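You operate a simulated robot arm through the tools that you are given. There is no shell and no other tool.

Carry out the task below with a simulated two-armed robot. There is one attempt and no reset: what you move stays moved.

## Task
Pick up the yellow card with one hand, pass it to the other hand and put it on the bay marked medium.

It is judged by the outcome, as a careful person would: the job done as asked, and still so three seconds after it is handed in. It fails if anything else is knocked over, pushed out of place, dropped, spilled or broken.

## Robot
Two 7-joint arms with two-finger parallel grippers on one trunk, on a base that drives. Base frame: it is fixed to the floor where the robot stands at the start and does not move with it; the origin is under the middle of the robot, x ahead of it, y to its left, z up. Units: cm, degrees, N and s.
The left shoulder is at the start at [5, 17.7, 112.9], the right one opposite. Each reaches about 84.7 cm from its shoulder. Places, roughly: bay marked medium (19x22 cm) [-284, 120, 98]; yellow card [-275, 150, 150]. Payload 3.43 kg a hand.
The TCP of each hand is the grasp point between the finger pads, 3.4 cm short of the fingertips. In the tool frame z runs along the fingers and y along their closing line. Largest opening 12.8 cm; finger width 2.4, thickness 1.2; the body of the gripper, 4.8 by 13 cm, starts 9.6 cm behind the TCP.
Orientation is that of the tool frame in the base frame, as [roll, pitch, yaw] about the fixed x, y, z axes, in that order (R = Rz(yaw) Ry(pitch) Rx(roll)). With the fingers straight down and closing along the base's y, the tool's x points along the base's -x, its y along +y and its z along -z.

## Interface
- The arms move only by the tool apply_moves. It takes "left_deltas", "right_deltas" or both (then of equal length, played together; a hand with none holds still); each is one flat list of numbers, 7 for each row, row after row: the shift along the base's x, y, z in mm, then the turn, a rotation vector about the base's x, y, z in degrees, then the gripper command, from -1 (shut) to 1 (fully open), values between in proportion. In form: [tx, ty, tz, rx, ry, rz, fingers, tx, ty, tz, rx, ry, rz, fingers, ...]. A call has 1 to 20 rows; each row is the pose to reach, as a shift and turn from the pose commanded when the call began. Rows are played at 5 a second. More than 5 cm and 8.6 degrees between two rows, or a gripper value outside its range, and nothing of the call is played. Where a pose cannot be reached the arm comes as near as it can. A force on the tool above 40 N (or 10 N above the force at the start of the call, whichever is more), or a blocked arm, ends the call early, and 0.2 s more pass. The fingers move at their own pace (about 10.8 cm/s each) and stop on an object; they squeeze with about 34 N. The grip force told is the motor's: it shows also when the fingers shut on nothing. Time passes only in rows, and 0.2 s behind the last, so rows that repeat a pose let the fingers close. The reply holds the time, the measured pose of the TCP, the force on the tool along the base axes, the opening and the grip force, in the units named above and with some noise, with the torque about the TCP (base axes, N m) and any sound that the robot's microphone picked up, and new pictures: "views" is both (left out), scene, wrist or none (wrist: the cameras of the hands that moved).
- Cameras (640 x 400 px; columns grow to the right, rows downward): "scene" is now at [16.24, -1.2, 132.2]; the picture's right is [-0.12, -0.99, 0.00], its down [-0.28, 0.03, -0.96] and it looks along [0.95, -0.12, -0.28] (base axes); focal length 216 px, centre (320, 200). "left" rides on the left gripper at [7.6, 1.1, -16] in its tool frame; the picture's right is [-0.15, 0.99, 0.00], its down [-0.88, -0.13, -0.46] and it looks along [-0.45, -0.07, 0.89] (tool axes); focal length 234 px, centre (320, 200). "right" rides on the right gripper at [7.6, -1.1, -16] in its tool frame; the picture's right is [0.15, 0.99, 0.00], its down [-0.88, 0.13, -0.46] and it looks along [-0.45, 0.07, 0.89] (tool axes); focal length 234 px, centre (320, 200). There is no depth. A picture from a camera that has moved, and an enlarged one, comes with that camera's place and axes in the base frame and with its lens.
- move_column(by): slides the trunk up (or, below 0, down) by that many cm; the arms and the scene camera ride with it, the base frame stays. It gives what a move gives, with no picture.
- base_move(legs): drives the robot by 1 to 6 legs, each [ahead, turn to the left] in cm and degrees, along the robot's own axes; the way and the turn of a leg run together, so that a leg with both is an arc; at most 150 cm and 180 degrees a leg. The arms and the cameras ride along, it lands a little off, and it stops where it bumps. It gives what a move gives, and a new picture of the scene camera.
- aim_head(pan, tilt): turns the head with the scene camera to pan (to the left, within 80 degrees either way) and tilt (down, from -29 to 69), counted from straight ahead of the robot. It gives what a move gives, and a new picture of the scene camera.
- inspect(camera, box): a new picture of the part [left, top, right, bottom] of that camera's present view, enlarged. No time passes.
- sign_off(): hands the job in; it is judged then, once.

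Places have to be worked out from the pictures, the camera data and where the tool is seen. Open the grippers and draw the arms clear of the work before you hand the job in, unless the task says otherwise.

The tools are called after "Request:" by a JSON object that holds its "op" and its "data". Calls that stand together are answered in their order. apply_moves: Moves the arms, as the interface text tells. Its arguments: {"type":"object","properties":{"left_deltas":{"type":"array"},"right_deltas":{"type":"array"},"views":{"type":"string","enum":["both","scene","wrist","none"]}},"required":[]} The other tools are called the same way: move_column (by) slides the trunk up or down; base_move (legs) drives the base; aim_head (pan, tilt) turns the head that bears the scene camera; inspect (camera, box) takes an enlarged picture of a part of a camera's view; sign_off () hands the job in.

At the start:

```text
t: 0.0
left_tcp_pos: [35.06, 12.44, 122.63]
left_ee_rot: [-179.9, 0.0, -180.0]
left_contact_force: [0.1, 0.4, 0.5]
left_torque: [0.01, 0.02, -0.02]
left_finger_gap: 12.8
left_grip_force: 0.1
right_tcp_pos: [27.87, -12.52, 123.99]
right_ee_rot: [179.8, 0.1, 179.9]
right_contact_force: [-0.7, 0.2, 1.1]
right_torque: [-0.01, 0.04, -0.01]
right_finger_gap: 12.81
right_grip_force: 0.1
trunk travel left (down, up): [-30.0, 10.1]
robot x, y, heading: [0.22, 0.02, -0.2]
head pan, tilt: [-7.0, 16.3]
```

scene: 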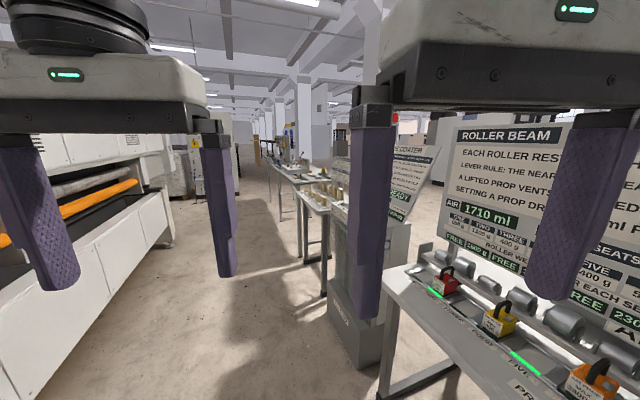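
right: 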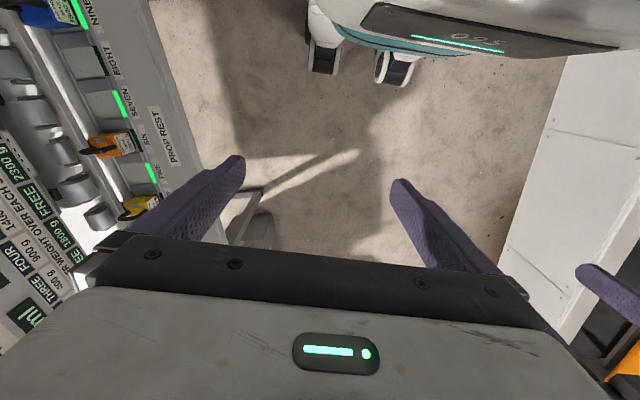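
left: 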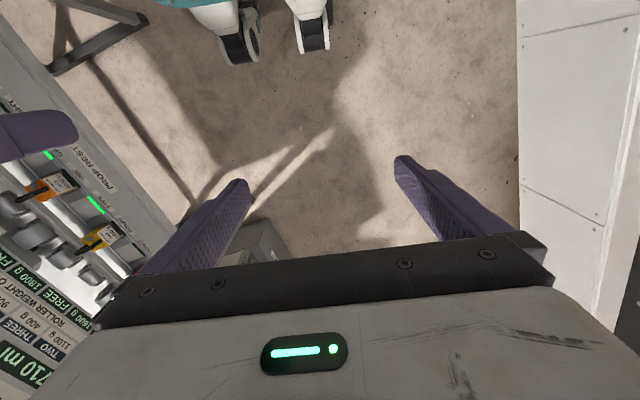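

The card and bay are behind me, to the left-rear. I look left with the head first to see the surroundings before driving.

Request:
{"op": "aim_head", "data": {"pan": 80, "tilt": 15}}

Request:
{"op": "aim_head", "data": {"pan": -80, "tilt": 15}}

```text
t: 1.6
left_tcp_pos: [35.12, 12.32, 122.76]
left_ee_rot: [180.0, 0.0, 180.0]
left_contact_force: [-0.3, -0.3, 0.4]
left_torque: [-0.05, -0.02, 0.0]
left_finger_gap: 12.78
left_grip_force: 0.1
right_tcp_pos: [27.74, -12.58, 124.09]
right_ee_rot: [179.9, 0.1, 179.8]
right_contact_force: [0.1, -0.1, -0.4]
right_torque: [-0.02, -0.05, 0.01]
right_finger_gap: 12.8
right_grip_force: 0.1
trunk travel left (down, up): [-30.0, 10.1]
robot x, y, heading: [0.38, -0.08, -0.1]
head pan, tilt: [80.0, 15.0]
camera scene: at [8.6, 9.13, 132.41], right [0.98, -0.17, 0.0], down [-0.05, -0.25, -0.97], along [0.17, 0.95, -0.26], focal length 216 px, centre (320, 200)
```

scene: 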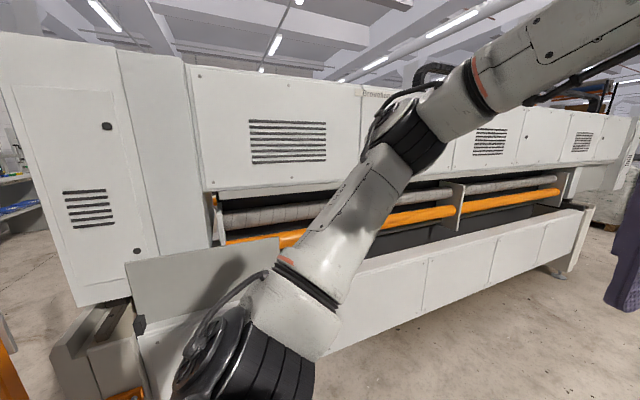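

```text
t: 4.1
left_tcp_pos: [35.1, 12.33, 122.83]
left_ee_rot: [-179.9, 0.0, -180.0]
left_contact_force: [0.5, 0.5, -0.5]
left_torque: [0.01, 0.0, -0.01]
left_finger_gap: 12.81
left_grip_force: 0.1
right_tcp_pos: [27.82, -12.57, 124.04]
right_ee_rot: [179.8, 0.1, 179.9]
right_contact_force: [0.4, -0.8, -0.3]
right_torque: [-0.05, 0.01, 0.0]
right_finger_gap: 12.78
right_grip_force: 0.0
trunk travel left (down, up): [-30.0, 10.1]
robot x, y, heading: [0.28, 0.19, 0.2]
head pan, tilt: [-80.0, 15.0]
camera scene: at [8.6, -9.27, 132.41], right [-0.98, -0.17, 0.0], down [-0.05, 0.25, -0.97], along [0.17, -0.95, -0.26], focal length 216 px, centre (320, 200)
```

scene: 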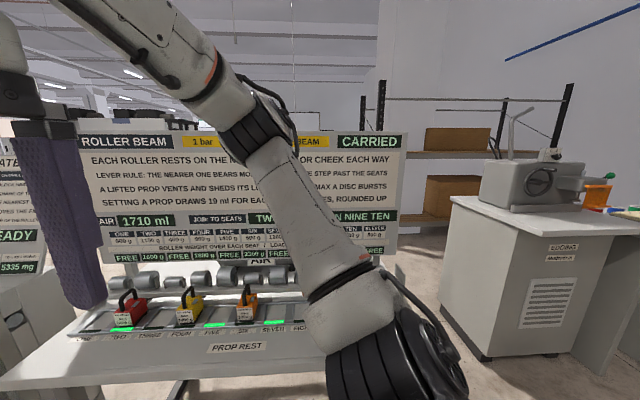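

A bench lies close on my right and a long machine on my left. I look left-down and right-down to judge clearance before turning.

Request:
{"op": "aim_head", "data": {"pan": -60, "tilt": 60}}

Request:
{"op": "aim_head", "data": {"pan": 60, "tilt": 60}}

```text
t: 5.2
left_tcp_pos: [35.07, 12.36, 122.83]
left_ee_rot: [-179.9, 0.0, -180.0]
left_contact_force: [0.1, 1.2, -0.3]
left_torque: [0.0, 0.01, 0.02]
left_finger_gap: 12.79
left_grip_force: 0.0
right_tcp_pos: [27.86, -12.55, 123.92]
right_ee_rot: [179.7, 0.0, 179.9]
right_contact_force: [28.2, -1.9, -8.4]
right_torque: [0.39, 4.11, 0.42]
right_finger_gap: 12.81
right_grip_force: 0.0
trunk travel left (down, up): [-30.0, 10.1]
robot x, y, heading: [0.18, -0.22, -0.1]
head pan, tilt: [-60.0, 60.0]
camera scene: at [10.08, -6.29, 126.1], right [-0.89, -0.45, 0.0], down [-0.38, 0.75, -0.54], along [0.24, -0.48, -0.84], focal length 216 px, centre (320, 200)
```

scene: 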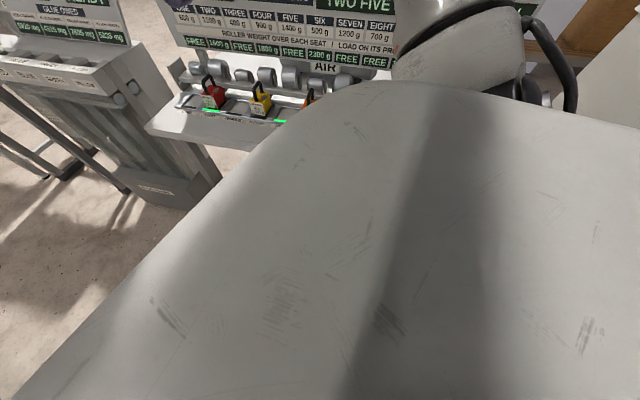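

```text
t: 7.2
left_tcp_pos: [35.14, 12.33, 122.69]
left_ee_rot: [-180.0, 0.0, 180.0]
left_contact_force: [-0.9, -0.6, -0.2]
left_torque: [0.01, 0.0, 0.0]
left_finger_gap: 12.79
left_grip_force: 0.1
right_tcp_pos: [27.95, -12.58, 123.81]
right_ee_rot: [-179.9, -0.2, 179.5]
right_contact_force: [51.5, 9.9, -5.4]
right_torque: [-1.74, 8.58, -0.55]
right_finger_gap: 12.8
right_grip_force: 0.0
trunk travel left (down, up): [-30.0, 10.1]
robot x, y, heading: [-0.2, 0.53, -0.0]
head pan, tilt: [60.0, 60.0]
camera scene: at [10.12, -6.21, 126.03], right [-0.89, -0.46, 0.0], down [-0.39, 0.75, -0.53], along [0.24, -0.47, -0.85], focal length 216 px, centre (320, 200)
```

scene: 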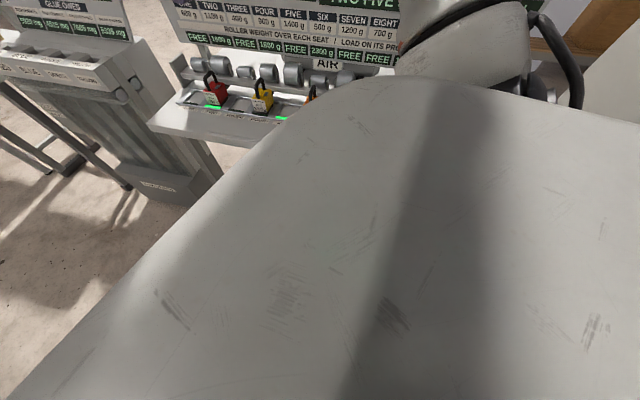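

The head seems to be pressing on the right hand (50 N on it, the view has not moved). I back the head off: raise tilt first at the same pan.

Request:
{"op": "aim_head", "data": {"pan": -70, "tilt": 15}}

Request:
{"op": "aim_head", "data": {"pan": 0, "tilt": 15}}

```text
t: 9.3
left_tcp_pos: [35.27, 12.41, 122.73]
left_ee_rot: [-180.0, 0.1, -179.9]
left_contact_force: [1.0, -0.5, -0.1]
left_torque: [-0.03, -0.02, 0.02]
left_finger_gap: 12.78
left_grip_force: 0.1
right_tcp_pos: [27.82, -12.52, 124.15]
right_ee_rot: [179.7, 0.1, 179.9]
right_contact_force: [0.6, 0.2, 0.0]
right_torque: [0.0, -0.03, 0.0]
right_finger_gap: 12.8
right_grip_force: 0.0
trunk travel left (down, up): [-30.0, 10.1]
robot x, y, heading: [0.12, -0.12, 0.1]
head pan, tilt: [-70.0, 15.0]
camera scene: at [10.17, -8.85, 132.41], right [-0.94, -0.34, 0.0], down [-0.09, 0.24, -0.97], along [0.33, -0.91, -0.26], focal length 216 px, centre (320, 200)
```

scene: 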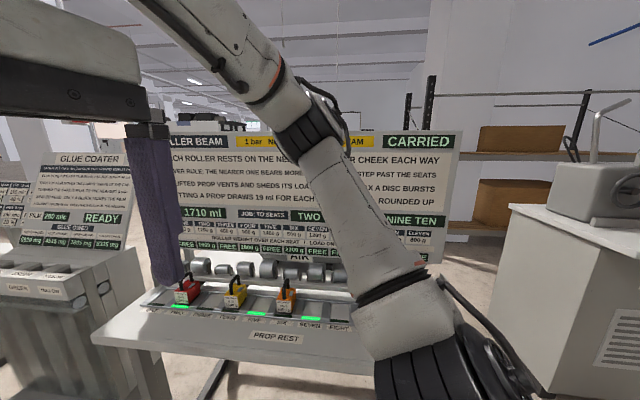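

```text
t: 10.7
left_tcp_pos: [35.21, 12.35, 122.68]
left_ee_rot: [-179.9, 0.0, -180.0]
left_contact_force: [0.4, -0.5, -0.2]
left_torque: [-0.02, -0.01, 0.01]
left_finger_gap: 12.8
left_grip_force: 0.0
right_tcp_pos: [27.75, -12.43, 123.88]
right_ee_rot: [179.9, 0.0, 179.9]
right_contact_force: [-0.4, -0.7, 1.0]
right_torque: [-0.01, 0.0, -0.02]
right_finger_gap: 12.81
right_grip_force: 0.1
trunk travel left (down, up): [-30.0, 10.1]
robot x, y, heading: [-0.26, 0.12, -0.0]
head pan, tilt: [0.0, 15.0]
camera scene: at [16.31, -0.08, 132.41], right [0.0, -1.0, 0.0], down [-0.26, 0.0, -0.97], along [0.97, 0.0, -0.26], focal length 216 px, centre (320, 200)
```

scene: 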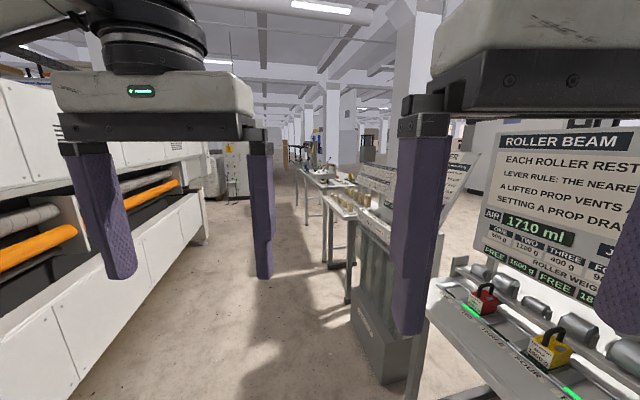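

The view is back to normal and the right hand is unloaded. Now I turn left in place in steps, watching the clearance.

Request:
{"op": "base_move", "data": {"legs": [[0, 45]]}}

```text
t: 13.2
left_tcp_pos: [16.3, 33.55, 122.74]
left_ee_rot: [-179.9, -0.1, -135.1]
left_contact_force: [-0.7, 0.3, 0.1]
left_torque: [-0.03, 0.01, 0.02]
left_finger_gap: 12.8
left_grip_force: 0.0
right_tcp_pos: [28.56, 10.74, 124.06]
right_ee_rot: [179.9, 0.1, -135.2]
right_contact_force: [0.2, -0.5, 0.5]
right_torque: [-0.03, 0.03, 0.03]
right_finger_gap: 12.8
right_grip_force: 0.0
trunk travel left (down, up): [-30.0, 10.1]
robot x, y, heading: [0.12, 0.06, 44.8]
head pan, tilt: [0.0, 15.0]
camera scene: at [11.55, 11.46, 132.41], right [0.7, -0.71, 0.0], down [-0.18, -0.18, -0.97], along [0.69, 0.68, -0.26], focal length 216 px, centre (320, 200)
```

scene: 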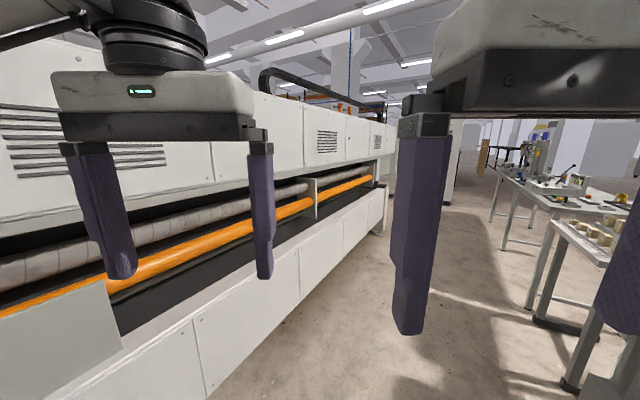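

That went without contact. I look to the left over the shoulder toward the rear before turning on.

Request:
{"op": "aim_head", "data": {"pan": 80, "tilt": 15}}

```text
t: 14.7
left_tcp_pos: [16.35, 33.52, 122.83]
left_ee_rot: [-179.9, -0.1, -135.2]
left_contact_force: [0.0, -1.6, -0.5]
left_torque: [-0.02, 0.03, -0.01]
left_finger_gap: 12.81
left_grip_force: 0.1
right_tcp_pos: [28.57, 10.74, 124.15]
right_ee_rot: [179.9, 0.2, -135.3]
right_contact_force: [0.2, -0.6, 0.9]
right_torque: [0.0, 0.04, 0.0]
right_finger_gap: 12.83
right_grip_force: 0.0
trunk travel left (down, up): [-30.0, 10.1]
robot x, y, heading: [0.31, 0.25, 44.9]
head pan, tilt: [80.0, 15.0]
camera scene: at [-0.39, 12.54, 132.41], right [0.82, 0.57, 0.0], down [0.15, -0.21, -0.97], along [-0.55, 0.79, -0.26], focal length 216 px, centre (320, 200)
```

scene: 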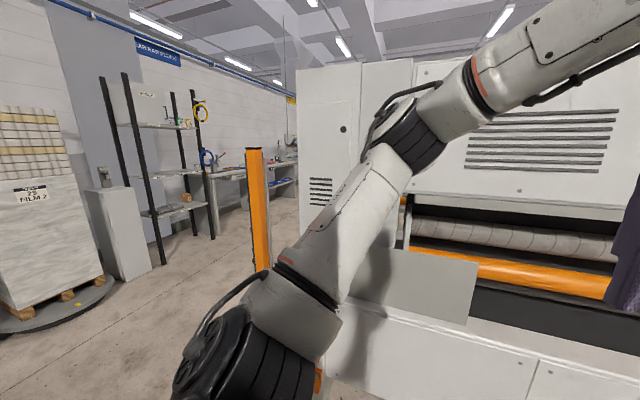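

The rack with black posts (near column 170-200) matches the direction of the bay and the yellow item. I continue turning left.

Request:
{"op": "aim_head", "data": {"pan": 0, "tilt": 10}}

Request:
{"op": "base_move", "data": {"legs": [[0, 50], [0, 50]]}}

```text
t: 16.2
left_tcp_pos: [16.21, 33.45, 122.78]
left_ee_rot: [-179.9, -0.1, -135.2]
left_contact_force: [0.8, -0.2, 0.3]
left_torque: [-0.06, 0.0, 0.0]
left_finger_gap: 12.82
left_grip_force: 0.0
right_tcp_pos: [28.58, 10.66, 124.09]
right_ee_rot: [179.8, 0.1, -135.3]
right_contact_force: [0.2, 0.1, -0.4]
right_torque: [0.0, -0.01, 0.0]
right_finger_gap: 12.79
right_grip_force: 0.1
trunk travel left (down, up): [-30.0, 10.1]
robot x, y, heading: [0.31, 0.09, 44.8]
head pan, tilt: [0.0, 10.0]
camera scene: at [11.53, 11.42, 133.22], right [0.7, -0.71, 0.0], down [-0.12, -0.12, -0.98], along [0.7, 0.69, -0.17], focal length 216 px, centre (320, 200)
```

scene: 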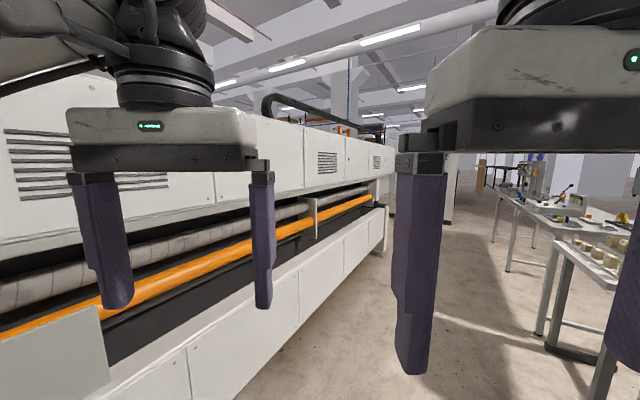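

```text
t: 21.1
left_tcp_pos: [-35.74, 10.32, 122.81]
left_ee_rot: [-179.9, 0.0, -35.6]
left_contact_force: [-0.3, -0.5, -0.8]
left_torque: [0.02, 0.01, -0.03]
left_finger_gap: 12.81
left_grip_force: 0.0
right_tcp_pos: [-15.37, 26.35, 124.07]
right_ee_rot: [179.9, 0.1, -35.7]
right_contact_force: [-0.4, -0.1, -0.5]
right_torque: [0.0, 0.01, 0.05]
right_finger_gap: 12.81
right_grip_force: 0.1
trunk travel left (down, up): [-30.0, 10.1]
robot x, y, heading: [0.21, -0.23, 144.2]
head pan, tilt: [0.0, 10.0]
camera scene: at [-13.3, 9.4, 133.22], right [0.58, 0.81, 0.0], down [0.14, -0.1, -0.98], along [-0.8, 0.57, -0.17], focal length 216 px, centre (320, 200)
```

scene: 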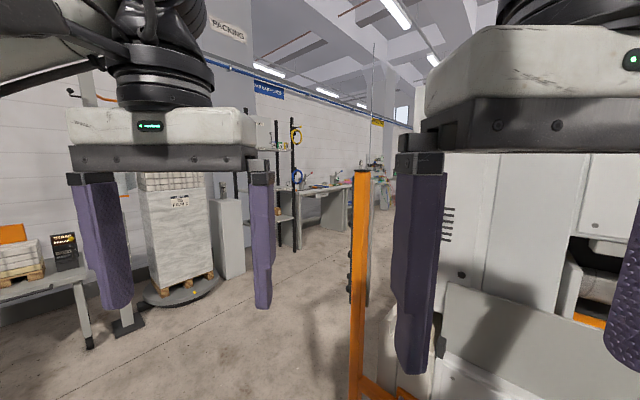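

The rack is now around columns 240-300, partly hidden behind the left finger. I zoom in on it.

Request:
{"op": "inspect", "data": {"camera": "scene", "box": [200, 90, 360, 260]}}

Request:
{"op": "inspect", "data": {"camera": "scene", "box": [0, 170, 440, 400]}}

```text
2.35 times, centred on (280, 175) of scene
camera zoom: at [-13.3, 9.4, 133.22], right [0.58, 0.81, 0.0], down [0.14, -0.1, -0.98], along [-0.8, 0.57, -0.17], focal length 508 px, centre (414, 259)
```

zoom: 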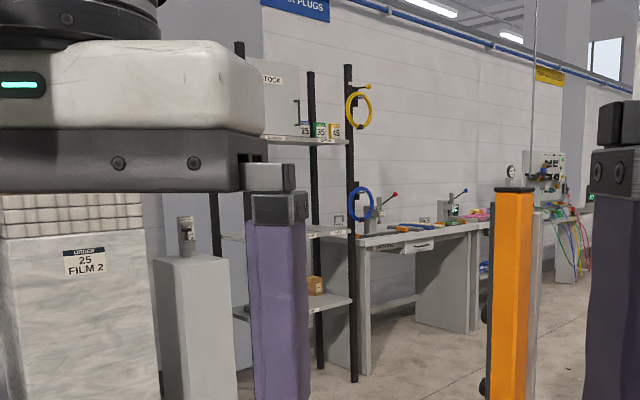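

```text
1.45 times, centred on (220, 285) of scene
camera zoom: at [-13.3, 9.4, 133.22], right [0.58, 0.81, 0.0], down [0.14, -0.1, -0.98], along [-0.8, 0.57, -0.17], focal length 314 px, centre (466, 76)
```

zoom: 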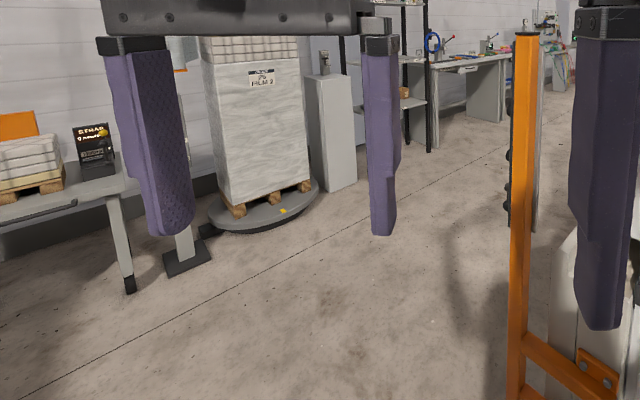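

The coloured stock cards sit on the rack's upper shelf (yellow on the right), with lower shelves below. An orange guard post is near the direct line, so I drive a dog-leg: first turn to about 170° and go 130 cm, then turn back right.

Request:
{"op": "base_move", "data": {"legs": [[0, 28], [130, 0]]}}

```text
t: 29.1
left_tcp_pos: [-165.52, 9.05, 122.69]
left_ee_rot: [-180.0, 0.0, -7.3]
left_contact_force: [0.2, -0.3, 0.1]
left_torque: [-0.02, 0.0, 0.03]
left_finger_gap: 12.81
left_grip_force: 0.2
right_tcp_pos: [-155.2, 32.81, 124.11]
right_ee_rot: [179.8, 0.1, -7.4]
right_contact_force: [0.2, -0.5, -0.5]
right_torque: [0.01, 0.0, -0.01]
right_finger_gap: 12.8
right_grip_force: 0.1
trunk travel left (down, up): [-30.0, 10.1]
robot x, y, heading: [-129.01, 17.02, 173.1]
head pan, tilt: [0.0, 10.0]
camera scene: at [-145.36, 18.84, 133.22], right [0.13, 0.99, 0.0], down [0.17, -0.02, -0.98], along [-0.98, 0.13, -0.17], focal length 216 px, centre (320, 200)
```

scene: 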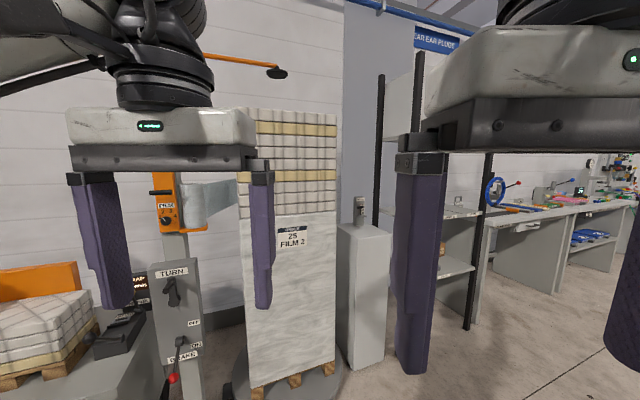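

At (-129, 17). I look right along the next leg to check the guard before turning that way.

Request:
{"op": "aim_head", "data": {"pan": -55, "tilt": 20}}

```text
t: 30.3
left_tcp_pos: [-165.65, 8.92, 122.78]
left_ee_rot: [-179.9, 0.0, -7.3]
left_contact_force: [0.1, -0.9, 0.0]
left_torque: [-0.02, -0.02, 0.01]
left_finger_gap: 12.81
left_grip_force: 0.1
right_tcp_pos: [-155.11, 32.77, 123.97]
right_ee_rot: [179.7, 0.2, -7.4]
right_contact_force: [0.2, 0.2, -0.3]
right_torque: [0.02, 0.03, -0.04]
right_finger_gap: 12.77
right_grip_force: 0.0
trunk travel left (down, up): [-30.0, 10.1]
robot x, y, heading: [-129.47, 17.05, 172.7]
head pan, tilt: [-55.0, 20.0]
camera scene: at [-140.45, 25.89, 131.6], right [0.89, 0.47, 0.0], down [0.16, -0.3, -0.94], along [-0.44, 0.83, -0.34], focal length 216 px, centre (320, 200)
```

scene: 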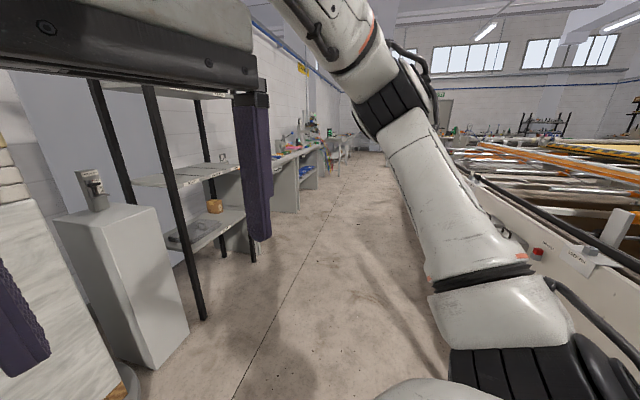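

The aisle is clear: rack front posts are near x≈-275, y≈89 and 155; the machine on the right is near x≈-110. I advance 25 cm, turn right about 58°, and drive to about (-200, 130).

Request:
{"op": "aim_head", "data": {"pan": 0, "tilt": 10}}

Request:
{"op": "base_move", "data": {"legs": [[25, 0], [0, -58], [50, 0]]}}

```text
t: 31.5
left_tcp_pos: [-165.5, 9.11, 122.77]
left_ee_rot: [-179.9, 0.0, -7.2]
left_contact_force: [-0.9, -1.0, -0.6]
left_torque: [0.0, 0.0, 0.0]
left_finger_gap: 12.79
left_grip_force: 0.1
right_tcp_pos: [-155.05, 32.88, 123.98]
right_ee_rot: [179.8, 0.1, -7.4]
right_contact_force: [0.0, 0.4, -0.8]
right_torque: [-0.04, 0.0, 0.0]
right_finger_gap: 12.79
right_grip_force: 0.0
trunk travel left (down, up): [-30.0, 10.1]
robot x, y, heading: [-129.09, 16.92, 172.8]
head pan, tilt: [0.0, 10.0]
camera scene: at [-145.34, 18.84, 133.22], right [0.13, 0.99, 0.0], down [0.17, -0.02, -0.98], along [-0.98, 0.13, -0.17], focal length 216 px, centre (320, 200)
```

scene: 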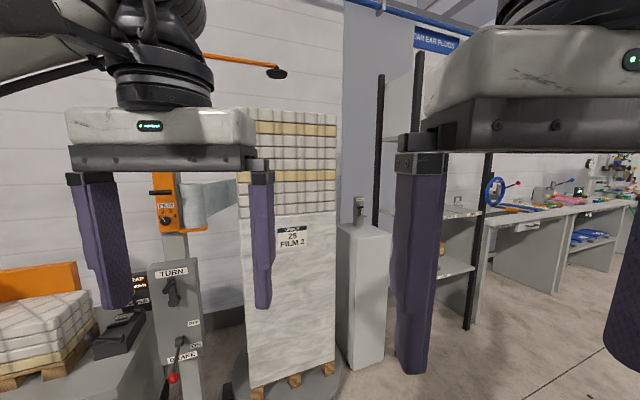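

```text
t: 38.5
left_tcp_pos: [-200.34, 92.32, 122.71]
left_ee_rot: [-180.0, -0.1, -65.6]
left_contact_force: [0.0, -0.2, -1.1]
left_torque: [0.0, -0.01, 0.0]
left_finger_gap: 12.78
left_grip_force: 0.1
right_tcp_pos: [-174.6, 95.9, 123.92]
right_ee_rot: [179.8, 0.1, -65.7]
right_contact_force: [0.1, 0.7, 0.1]
right_torque: [-0.02, -0.01, 0.01]
right_finger_gap: 12.8
right_grip_force: 0.1
trunk travel left (down, up): [-30.0, 10.1]
robot x, y, heading: [-174.31, 65.25, 114.5]
head pan, tilt: [0.0, 10.0]
camera scene: at [-181.27, 80.14, 133.22], right [0.91, 0.41, 0.0], down [0.07, -0.16, -0.98], along [-0.41, 0.9, -0.17], focal length 216 px, centre (320, 200)
```

scene: 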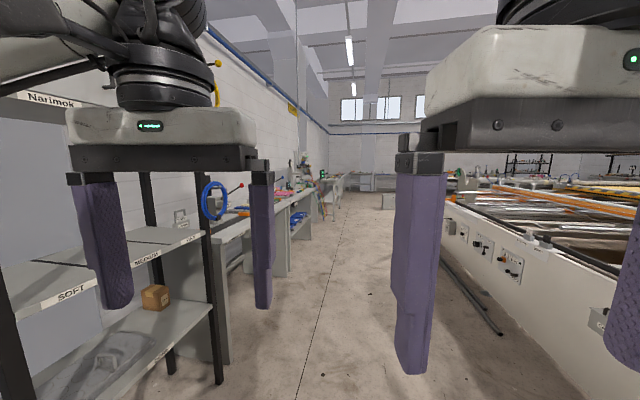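

The shelf shows bays SOFT, MEDIUM and another. I drive on about 65 cm and turn to face the rack.

Request:
{"op": "base_move", "data": {"legs": [[62, 0], [0, 65]]}}

```text
t: 44.8
left_tcp_pos: [-235.43, 110.97, 122.76]
left_ee_rot: [-179.9, 0.1, -1.7]
left_contact_force: [0.7, 0.2, 0.0]
left_torque: [-0.01, 0.01, 0.02]
left_finger_gap: 12.8
left_grip_force: 0.1
right_tcp_pos: [-227.43, 135.6, 124.0]
right_ee_rot: [179.8, 0.2, -1.9]
right_contact_force: [-0.9, -0.5, 0.4]
right_torque: [-0.03, 0.0, -0.03]
right_finger_gap: 12.81
right_grip_force: 0.1
trunk travel left (down, up): [-30.0, 10.1]
robot x, y, heading: [-200.22, 122.07, 178.3]
head pan, tilt: [0.0, 10.0]
camera scene: at [-216.25, 122.59, 133.22], right [0.03, 1.0, 0.0], down [0.17, -0.01, -0.98], along [-0.98, 0.03, -0.17], focal length 216 px, centre (320, 200)
```

scene: 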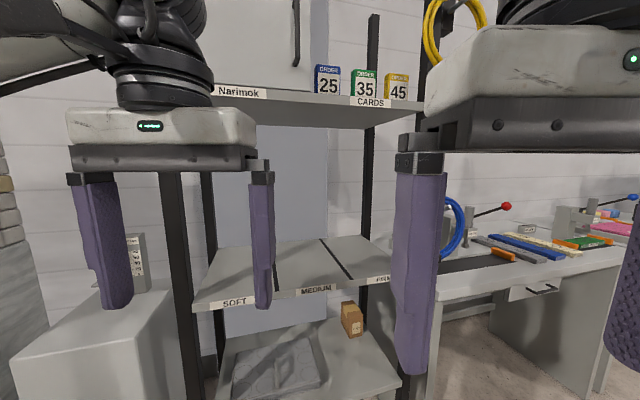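

I face the rack: three cards (25 blue, 35 green, 45 yellow) stand on the top shelf; bays SOFT/MEDIUM/FIRM below. I zoom in on both.

Request:
{"op": "inspect", "data": {"camera": "scene", "box": [290, 40, 450, 140]}}

Request:
{"op": "inspect", "data": {"camera": "scene", "box": [170, 220, 430, 382]}}

```text
4.00 times, centred on (370, 90) of scene
camera zoom: at [-216.25, 122.59, 133.22], right [0.03, 1.0, 0.0], down [0.17, -0.01, -0.98], along [-0.98, 0.03, -0.17], focal length 863 px, centre (120, 640)
```

zoom: 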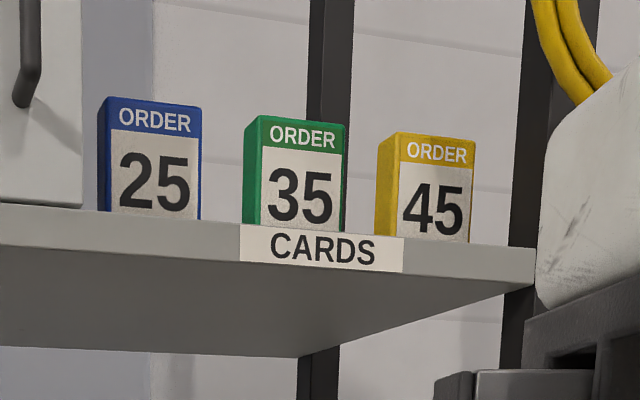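

```text
2.46 times, centred on (300, 301) of scene
camera zoom: at [-216.25, 122.59, 133.22], right [0.03, 1.0, 0.0], down [0.17, -0.01, -0.98], along [-0.98, 0.03, -0.17], focal length 531 px, centre (369, -49)
```

zoom: 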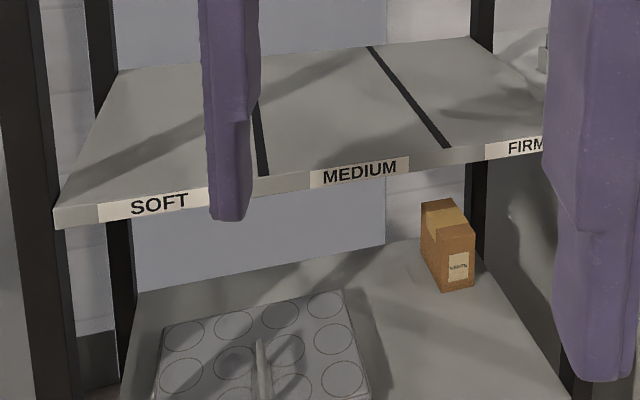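

The rack is turned about 13.6° relative to the base frame (front edge from roughly (-271,112) to (-277,134) at the MEDIUM dividers), bay centre about (-283.5,120.5,98). The card is a block about 5.7 x 3 cm, ~8 tall. I reposition so the robot faces the rack squarely, centred between card and bay: about (-217,149), heading ~193°.

Request:
{"op": "base_move", "data": {"legs": [[0, -56], [31, 0], [0, 71]]}}

```text
t: 52.5
left_tcp_pos: [-247.62, 128.28, 122.7]
left_ee_rot: [-180.0, 0.0, 13.6]
left_contact_force: [0.3, -0.2, 0.1]
left_torque: [0.02, 0.0, 0.01]
left_finger_gap: 12.8
left_grip_force: 0.0
right_tcp_pos: [-246.28, 154.1, 124.04]
right_ee_rot: [179.8, 0.3, 13.4]
right_contact_force: [0.2, -0.1, -0.5]
right_torque: [0.01, 0.0, -0.02]
right_finger_gap: 12.8
right_grip_force: 0.1
trunk travel left (down, up): [-30.0, 10.1]
robot x, y, heading: [-216.08, 148.8, -166.7]
head pan, tilt: [0.0, 10.0]
camera scene: at [-232.22, 144.52, 133.22], right [-0.23, 0.97, 0.0], down [0.17, 0.04, -0.98], along [-0.96, -0.23, -0.17], focal length 216 px, centre (320, 200)
```

scene: 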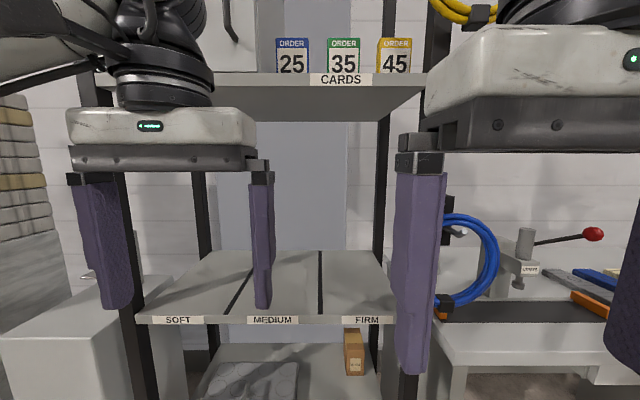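

Now square with the rack. I raise the trunk fully (10 cm) to view the upper shelf better and help the reach.

Request:
{"op": "inspect", "data": {"camera": "scene", "box": [120, 230, 440, 400]}}

Request:
{"op": "move_column", "data": {"by": 10}}

Request:
{"op": "inspect", "data": {"camera": "scene", "box": [250, 20, 450, 145]}}

Request:
{"op": "inspect", "data": {"camera": "scene", "box": [0, 0, 640, 400]}}

```text
2.00 times, centred on (280, 315) of scene
camera zoom: at [-232.22, 144.52, 133.22], right [-0.23, 0.97, 0.0], down [0.17, 0.04, -0.98], along [-0.96, -0.23, -0.17], focal length 432 px, centre (400, -30)
```

zoom: 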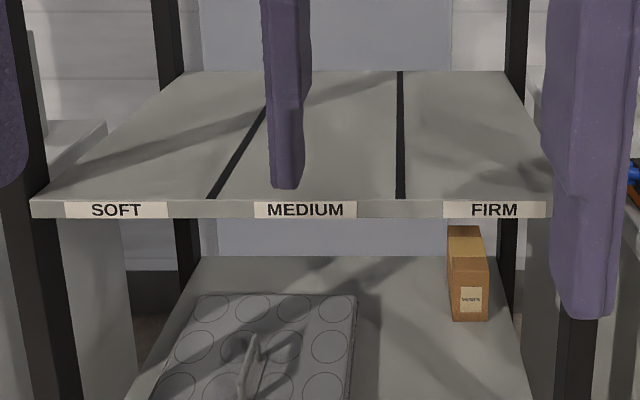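

```text
t: 53.8
left_tcp_pos: [-247.55, 128.24, 132.77]
left_ee_rot: [-179.9, 0.0, 13.4]
left_contact_force: [-0.3, 0.0, -0.2]
left_torque: [0.01, 0.01, 0.0]
left_finger_gap: 12.8
left_grip_force: 0.0
right_tcp_pos: [-246.27, 154.13, 134.09]
right_ee_rot: [179.8, 0.2, 13.4]
right_contact_force: [0.1, -0.5, 0.8]
right_torque: [0.0, 0.01, 0.01]
right_finger_gap: 12.79
right_grip_force: 0.1
trunk travel left (down, up): [-40.0, 0.1]
robot x, y, heading: [-215.91, 148.61, -166.6]
head pan, tilt: [0.0, 10.0]
```

```text
3.20 times, centred on (350, 82) of scene
camera zoom: at [-232.24, 144.54, 143.22], right [-0.23, 0.97, 0.0], down [0.17, 0.04, -0.98], along [-0.96, -0.23, -0.17], focal length 691 px, centre (224, 576)
```

zoom: 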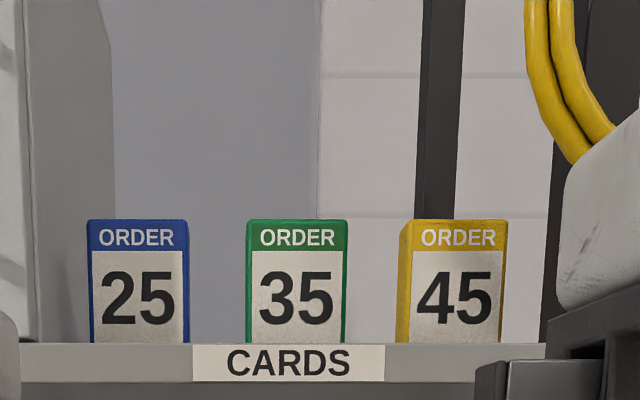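

```text
1.00 times, centred on (320, 200) of scene (not enlarged: the box is as wide or as high as the picture)
camera zoom: at [-232.24, 144.54, 143.22], right [-0.23, 0.97, 0.0], down [0.17, 0.04, -0.98], along [-0.96, -0.23, -0.17], focal length 216 px, centre (320, 200)
```

zoom: 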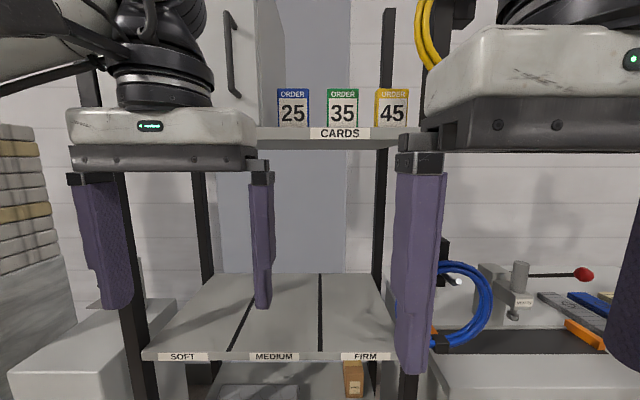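

Rack-frame estimates from the two views (F forward, L right from the camera): card front face F≈50, L≈16, z 150–159, about 6.8 wide x 2.8 thick; shelf front F≈45; the post and yellow hose coil are just right of the card (L≥17), so a frontal grasp is too tight there. I'll pick with the left hand, fingers pointing right-and-down, pinching front/back. First I yaw the left hand 90° in free space and move the right hand aside.

Request:
{"op": "apply_moves", "data": {"left_deltas": [0, 0, 0, 0, 0, 8.18, 1, 0, 0, 0, 0, 0, 16.36, 1, 0, 0, 0, 0, 0, 24.54, 1, 0, 0, 0, 0, 0, 32.72, 1, 0, 0, 0, 0, 0, 40.9, 1, 0, 0, 0, 0, 0, 49.1, 1, 0, 0, 0, 0, 0, 57.3, 1, 0, 0, 0, 0, 0, 65.4, 1, 0, 0, 0, 0, 0, 73.6, 1, 0, 0, 0, 0, 0, 81.8, 1, 0, 0, 0, 0, 0, 90, 1], "right_deltas": [-2.5, 10.6, -7, 0, 0, 0, 1, -5, 21.2, -14, 0, 0, 0, 1, -7.5, 31.8, -21, 0, 0, 0, 1, -10, 42.4, -28, 0, 0, 0, 1, -12.5, 53, -35, 0, 0, 0, 1, -15, 63.6, -42, 0, 0, 0, 1, -17.5, 74.2, -49, 0, 0, 0, 1, -20, 84.8, -56, 0, 0, 0, 1, -22.5, 95.4, -63, 0, 0, 0, 1, -25, 106, -70, 0, 0, 0, 1, -27.6, 116.8, -80, 0, 0, 0, 1], "views": "scene"}}

```text
t: 56.2
left_tcp_pos: [-247.68, 128.26, 132.78]
left_ee_rot: [-179.9, 0.1, 103.6]
left_contact_force: [-0.2, 0.7, -0.3]
left_torque: [0.0, -0.03, 0.0]
left_finger_gap: 12.82
left_grip_force: 0.1
right_tcp_pos: [-249.03, 165.84, 126.06]
right_ee_rot: [179.8, 0.3, 13.3]
right_contact_force: [0.3, 0.4, 0.2]
right_torque: [-0.02, -0.02, 0.02]
right_finger_gap: 12.81
right_grip_force: 0.1
trunk travel left (down, up): [-40.0, 0.1]
robot x, y, heading: [-216.66, 148.6, -166.5]
head pan, tilt: [0.0, 10.0]
camera scene: at [-232.23, 144.59, 143.23], right [-0.23, 0.97, 0.0], down [0.17, 0.04, -0.98], along [-0.96, -0.23, -0.17], focal length 216 px, centre (320, 200)
```

scene: 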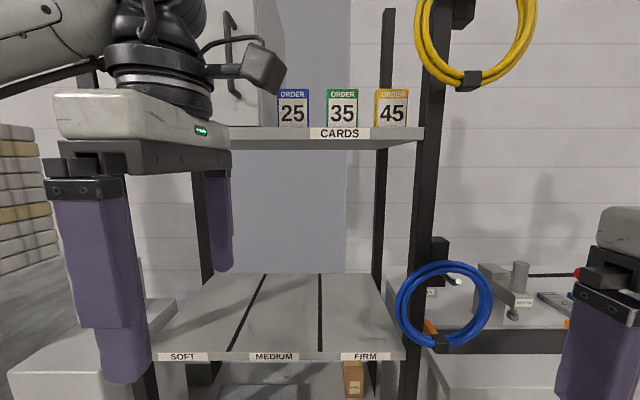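

The left hand is yawed properly and the view is clear: the post is at L≈20-24 with the yellow coil to its right. Now I raise the left hand about 33 cm and tilt it 45° so the fingers point right-down, still well in front of the rack.

Request:
{"op": "apply_moves", "data": {"left_deltas": [0, 0, 40, 0, 0, 0, 1, 0, 0, 80, 0, 0, 0, 1, 0, 0, 120, 7.3, 1.73, 0, 1, 0, 0, 160, 14.6, 3.45, 0, 1, 0, 0, 200, 21.9, 5.2, 0, 1, 0, 0, 240, 29.2, 6.9, 0, 1, 0, 0, 280, 36.5, 8.6, 0, 1, 0, 0, 310, 43.8, 10.35, 0, 1, 0, 0, 330, 43.8, 10.35, 0, 1], "views": "both"}}

```text
t: 58.2
left_tcp_pos: [-244.68, 129.18, 157.81]
left_ee_rot: [-178.2, -40.7, 103.5]
left_contact_force: [0.3, 0.0, 0.4]
left_torque: [0.03, -0.03, -0.01]
left_finger_gap: 12.79
left_grip_force: 0.1
left hand out of reach, approached as far as the arm can: row 4, 5, 6, 7, 8, 9
right_tcp_pos: [-249.09, 165.9, 125.99]
right_ee_rot: [179.8, 0.1, 13.4]
right_contact_force: [0.2, 0.3, -0.5]
right_torque: [-0.02, -0.02, -0.02]
right_finger_gap: 12.81
right_grip_force: 0.1
trunk travel left (down, up): [-40.0, 0.1]
robot x, y, heading: [-216.8, 148.73, -166.9]
head pan, tilt: [0.0, 10.0]
camera scene: at [-232.3, 144.57, 143.21], right [-0.23, 0.97, 0.0], down [0.17, 0.04, -0.98], along [-0.96, -0.23, -0.17], focal length 216 px, centre (320, 200)
camera left: at [-242.07, 124.93, 174.64], right [0.98, 0.14, -0.12], down [0.11, -0.97, -0.23], along [-0.15, 0.21, -0.97], focal length 234 px, centre (320, 200)
```

scene: 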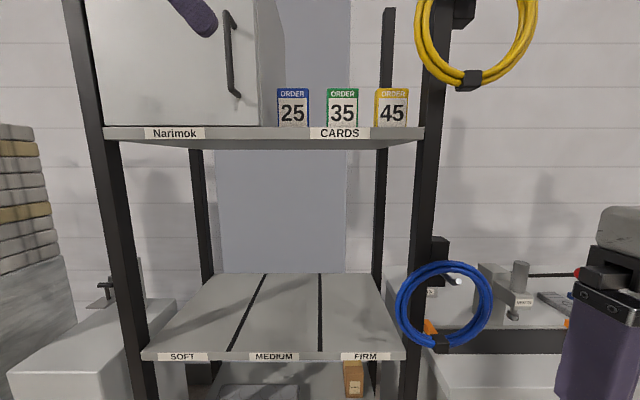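
left: 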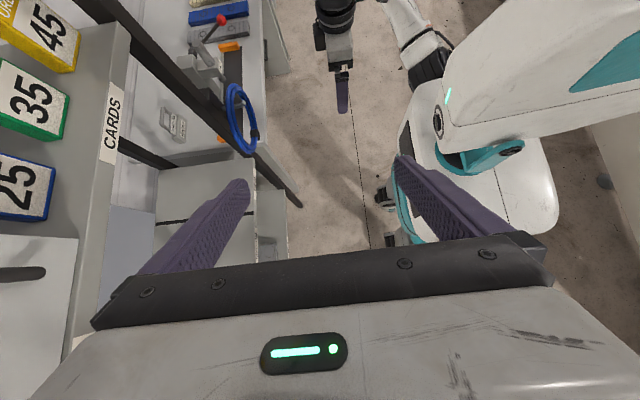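

The tilted-left pose runs out of reach at that height, and the cabinet at left would block it anyway. I'll rethink: check the gap between card, post and coil closely.

Request:
{"op": "inspect", "data": {"camera": "scene", "box": [350, 0, 510, 100]}}

Request:
{"op": "inspect", "data": {"camera": "scene", "box": [360, 70, 456, 130]}}

Request:
{"op": "inspect", "data": {"camera": "left", "box": [0, 0, 240, 150]}}

```text
4.00 times, centred on (430, 50) of scene
camera zoom: at [-232.3, 144.57, 143.21], right [-0.23, 0.97, 0.0], down [0.17, 0.04, -0.98], along [-0.96, -0.23, -0.17], focal length 863 px, centre (-120, 800)
```

zoom: 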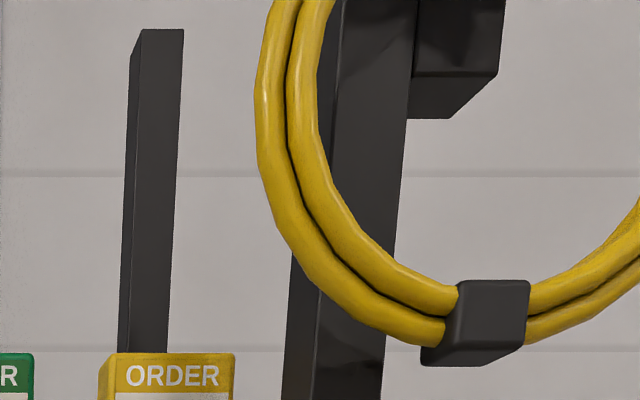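

```text
6.67 times, centred on (408, 100) of scene
camera zoom: at [-232.3, 144.57, 143.21], right [-0.23, 0.97, 0.0], down [0.17, 0.04, -0.98], along [-0.96, -0.23, -0.17], focal length 1439 px, centre (-267, 867)
```

zoom: 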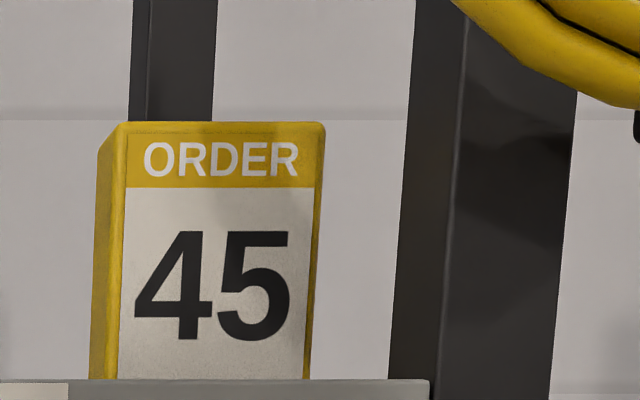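

```text
2.67 times, centred on (120, 75) of left
camera zoom: at [-242.07, 124.93, 174.64], right [0.98, 0.14, -0.12], down [0.11, -0.97, -0.23], along [-0.15, 0.21, -0.97], focal length 624 px, centre (853, 533)
```

zoom: 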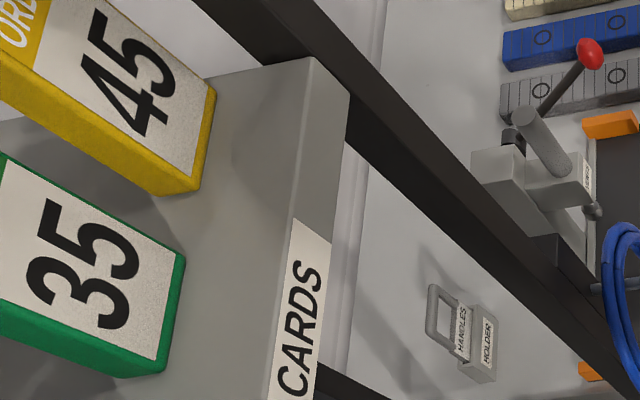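

The wrist view pins things down: card front-bottom corners at about F 50.8, L 13.2–19.7 on shelf z=150; post at L 21.1–24.5, F 45–48; coil in front of the post above z≈158. New plan: right hand picks horizontally, low on the card sides, with a 12° yaw (hand slightly from the left) to clear the post; left hand later takes the upper part pitched 45° down. First I bring the left hand back down out of the way.

Request:
{"op": "apply_moves", "data": {"left_deltas": [0, 0, -30, 0, 0, 0, 1, 0, 0, -60, -7.3, -1.73, 0, 1, 0, 0, -100, -14.6, -3.45, 0, 1, 0, 0, -140, -21.9, -5.2, 0, 1, 0, 0, -180, -29.2, -6.9, 0, 1, 0, 0, -220, -36.5, -8.6, 0, 1, 0, 0, -260, -43.8, -10.35, 0, 1, 0, 0, -300, -43.8, -10.35, 0, 1, 0, 0, -300, -43.8, -10.35, 0, 1], "views": "none"}}

```text
t: 60.2
left_tcp_pos: [-244.63, 129.17, 127.57]
left_ee_rot: [-177.9, 4.5, 103.4]
left_contact_force: [-0.2, 0.7, -0.1]
left_torque: [0.0, -0.01, 0.0]
left_finger_gap: 12.79
left_grip_force: 0.1
right_tcp_pos: [-248.87, 165.89, 126.08]
right_ee_rot: [179.8, 0.1, 13.4]
right_contact_force: [-0.4, 0.6, 0.6]
right_torque: [0.01, 0.0, 0.01]
right_finger_gap: 12.83
right_grip_force: 0.0
trunk travel left (down, up): [-40.0, 0.1]
robot x, y, heading: [-216.36, 148.33, -166.5]
head pan, tilt: [0.0, 10.0]
```

Left hand is back down. Now, together: left yaws back -90° and shifts left 10 cm; right moves forward 20 / left 11 cm and pitches so its fingers point forward.

Request:
{"op": "apply_moves", "data": {"left_deltas": [2, -9, 0, 0, 0, -8.18, 1, 4, -18, 0, 0, 0, -16.36, 1, 6, -27, 0, 0, 0, -24.54, 1, 8, -36, 0, 0, 0, -32.72, 1, 10, -45, 0, 0, 0, -40.9, 1, 12, -54, 0, 0, 0, -49.1, 1, 14, -63, 0, 0, 0, -57.3, 1, 16, -71, 0, 0, 0, -65.4, 1, 18, -80, 0, 0, 0, -73.6, 1, 21, -89, 0, 0, 0, -81.8, 1, 23, -97, 0, 0, 0, -90, 1], "right_deltas": [-15, -14, 9, -1.9, 7.96, 0, 1, -31, -28, 18, -3.79, 15.92, 0, 1, -46, -42, 27, -5.69, 23.88, 0, 1, -61, -56, 36, -7.58, 31.84, 0, 1, -77, -70, 45, -9.48, 39.8, 0, 1, -92, -83, 54, -11.37, 47.75, 0, 1, -108, -97, 63, -13.27, 55.7, 0, 1, -123, -111, 72, -15.16, 63.67, 0, 1, -138, -125, 81, -17.06, 71.63, 0, 1, -154, -139, 90, -18.95, 79.6, 0, 1, -169, -153, 100, -20.85, 87.55, 0, 1], "views": "both"}}

```text
t: 62.6
left_tcp_pos: [-242.24, 119.43, 127.58]
left_ee_rot: [-178.0, 4.4, 13.1]
left_contact_force: [-0.2, 0.0, 0.4]
left_torque: [0.01, -0.01, -0.02]
left_finger_gap: 12.8
left_grip_force: 0.0
right_tcp_pos: [-266.1, 150.61, 136.04]
right_ee_rot: [-7.0, 89.7, -173.3]
right_contact_force: [-0.3, -0.8, 1.0]
right_torque: [-0.02, 0.0, -0.02]
right_finger_gap: 12.8
right_grip_force: 0.0
trunk travel left (down, up): [-40.0, 0.1]
robot x, y, heading: [-216.56, 148.23, -166.5]
head pan, tilt: [0.0, 10.0]
camera scene: at [-232.25, 144.49, 143.22], right [-0.23, 0.97, 0.0], down [0.17, 0.04, -0.98], along [-0.96, -0.23, -0.17], focal length 216 px, centre (320, 200)
camera right: at [-250.78, 155.3, 128.34], right [0.23, -0.96, -0.15], down [0.48, -0.02, 0.88], along [-0.85, -0.27, 0.45], focal length 234 px, centre (320, 200)
camera left: at [-233.35, 119.79, 142.78], right [0.08, -1.0, -0.02], down [-0.85, -0.08, 0.53], along [-0.53, -0.02, -0.85], focal length 234 px, centre (320, 200)
```

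scene: 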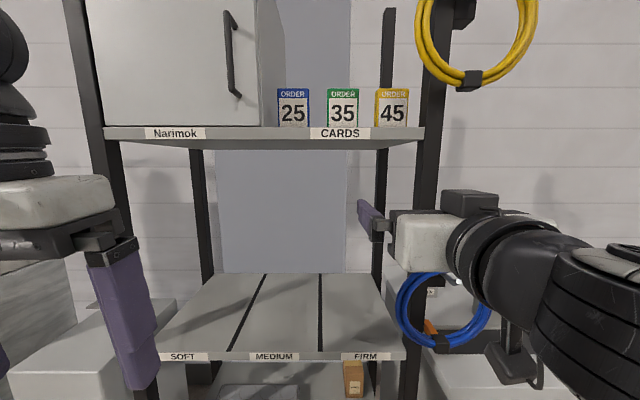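
right: 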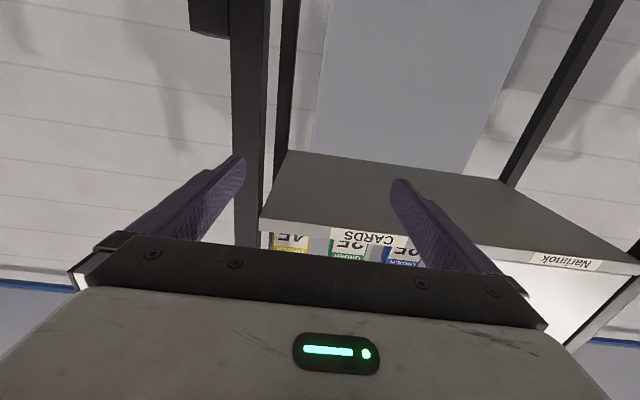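
left: 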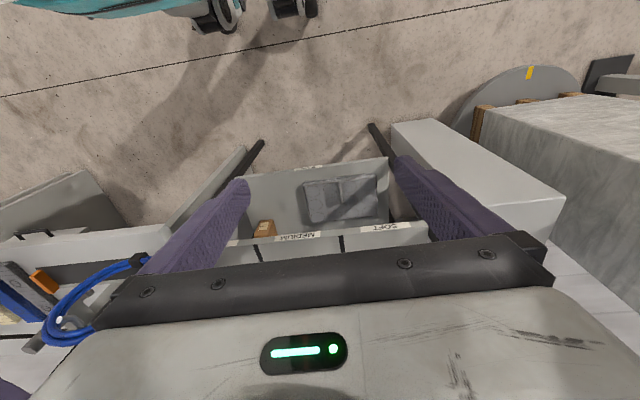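

The right hand is now pointing forward below the card shelf. Next: right rises to z≈152.5 and yaws 12° to the right (staying F≈32, in front of the shelf); left yaws +90° again so its camera can act as an observer of the card.

Request:
{"op": "apply_moves", "data": {"left_deltas": [-2, 9, 5, 0, 0, 8.18, 1, -4, 18, 10, 0, 0, 16.36, 1, -6, 27, 15, 0, 0, 24.54, 1, -8, 36, 20, 0, 0, 32.72, 1, -10, 45, 25, 0, 0, 40.9, 1, -12, 54, 30, 0, 0, 49.1, 1, -14, 63, 35, 0, 0, 57.3, 1, -16, 71, 40, 0, 0, 65.4, 1, -18, 80, 45, 0, 0, 73.6, 1, -21, 89, 50, 0, 0, 81.8, 1, -23, 97, 55, 0, 0, 90, 1], "right_deltas": [0, -2, 15, 0, 0, -1.1, 1, 0, -4, 30, 0, 0, -2.2, 0.8, 1, -5, 45, 0, 0, -3.3, 0.7, 1, -7, 60, 0, 0, -4.4, 0.6, 1, -9, 75, 0, 0, -5.5, 0.5, 1, -11, 90, 0, 0, -6.6, 0.4, 2, -12, 105, 0, 0, -7.7, 0.27, 2, -14, 120, 0, 0, -8.8, 0.27, 2, -16, 135, 0, 0, -9.9, 0.27, 2, -18, 150, 0, 0, -11, 0.27, 3, -19, 165, 0, 0, -12, 0.27], "views": "scene"}}

Request:
{"op": "apply_moves", "data": {"left_deltas": [0, 0, 30, 7.3, 1.73, 0, 1, 0, 0, 60, 14.6, 3.45, 0, 1, 0, 0, 90, 21.9, 5.2, 0, 1, 0, 0, 120, 29.2, 6.9, 0, 1, 0, 0, 150, 34, 8.1, 0, 1, 0, 0, 180, 38.9, 9.2, 0, 1], "views": "wrist"}}

```text
t: 65.0
left_tcp_pos: [-244.46, 129.15, 133.11]
left_ee_rot: [-177.9, 4.4, 103.5]
left_contact_force: [0.3, 0.4, 0.4]
left_torque: [-0.02, 0.0, 0.02]
left_finger_gap: 12.81
left_grip_force: 0.1
right_tcp_pos: [-265.58, 148.71, 152.61]
right_ee_rot: [8.6, 89.8, -169.8]
right_contact_force: [0.7, -1.5, -0.1]
right_torque: [0.02, 0.0, 0.03]
right_finger_gap: 8.15
right_grip_force: 0.0
trunk travel left (down, up): [-40.0, 0.1]
robot x, y, heading: [-216.54, 148.22, -166.7]
head pan, tilt: [0.0, 10.0]
camera scene: at [-232.19, 144.56, 143.23], right [-0.23, 0.97, 0.0], down [0.17, 0.04, -0.98], along [-0.96, -0.23, -0.17], focal length 216 px, centre (320, 200)
```

scene: 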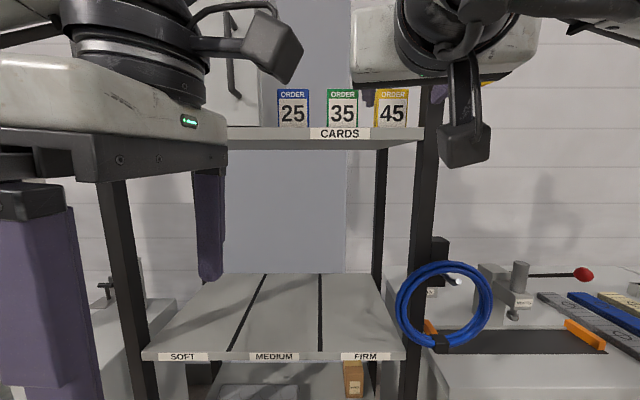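

```text
t: 66.4
left_tcp_pos: [-244.49, 129.15, 151.07]
left_ee_rot: [-178.1, -35.8, 103.4]
left_contact_force: [-0.9, -0.2, 0.6]
left_torque: [0.0, 0.0, 0.03]
left_finger_gap: 12.79
left_grip_force: 0.1
right_tcp_pos: [-265.69, 148.61, 152.71]
right_ee_rot: [0.6, 89.8, -177.9]
right_contact_force: [0.4, -0.2, 0.1]
right_torque: [0.03, -0.01, -0.03]
right_finger_gap: 8.13
right_grip_force: 0.0
trunk travel left (down, up): [-40.0, 0.1]
robot x, y, heading: [-216.3, 148.24, -166.5]
head pan, tilt: [0.0, 10.0]
camera left: at [-242.26, 126.43, 168.37], right [0.98, 0.13, -0.11], down [0.12, -0.98, -0.14], along [-0.13, 0.12, -0.98], focal length 234 px, centre (320, 200)
```

left: 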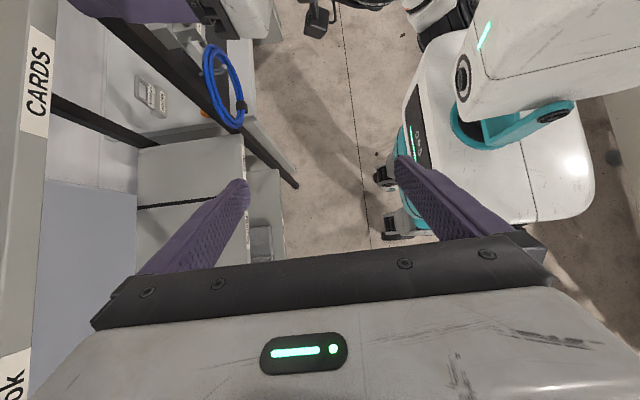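

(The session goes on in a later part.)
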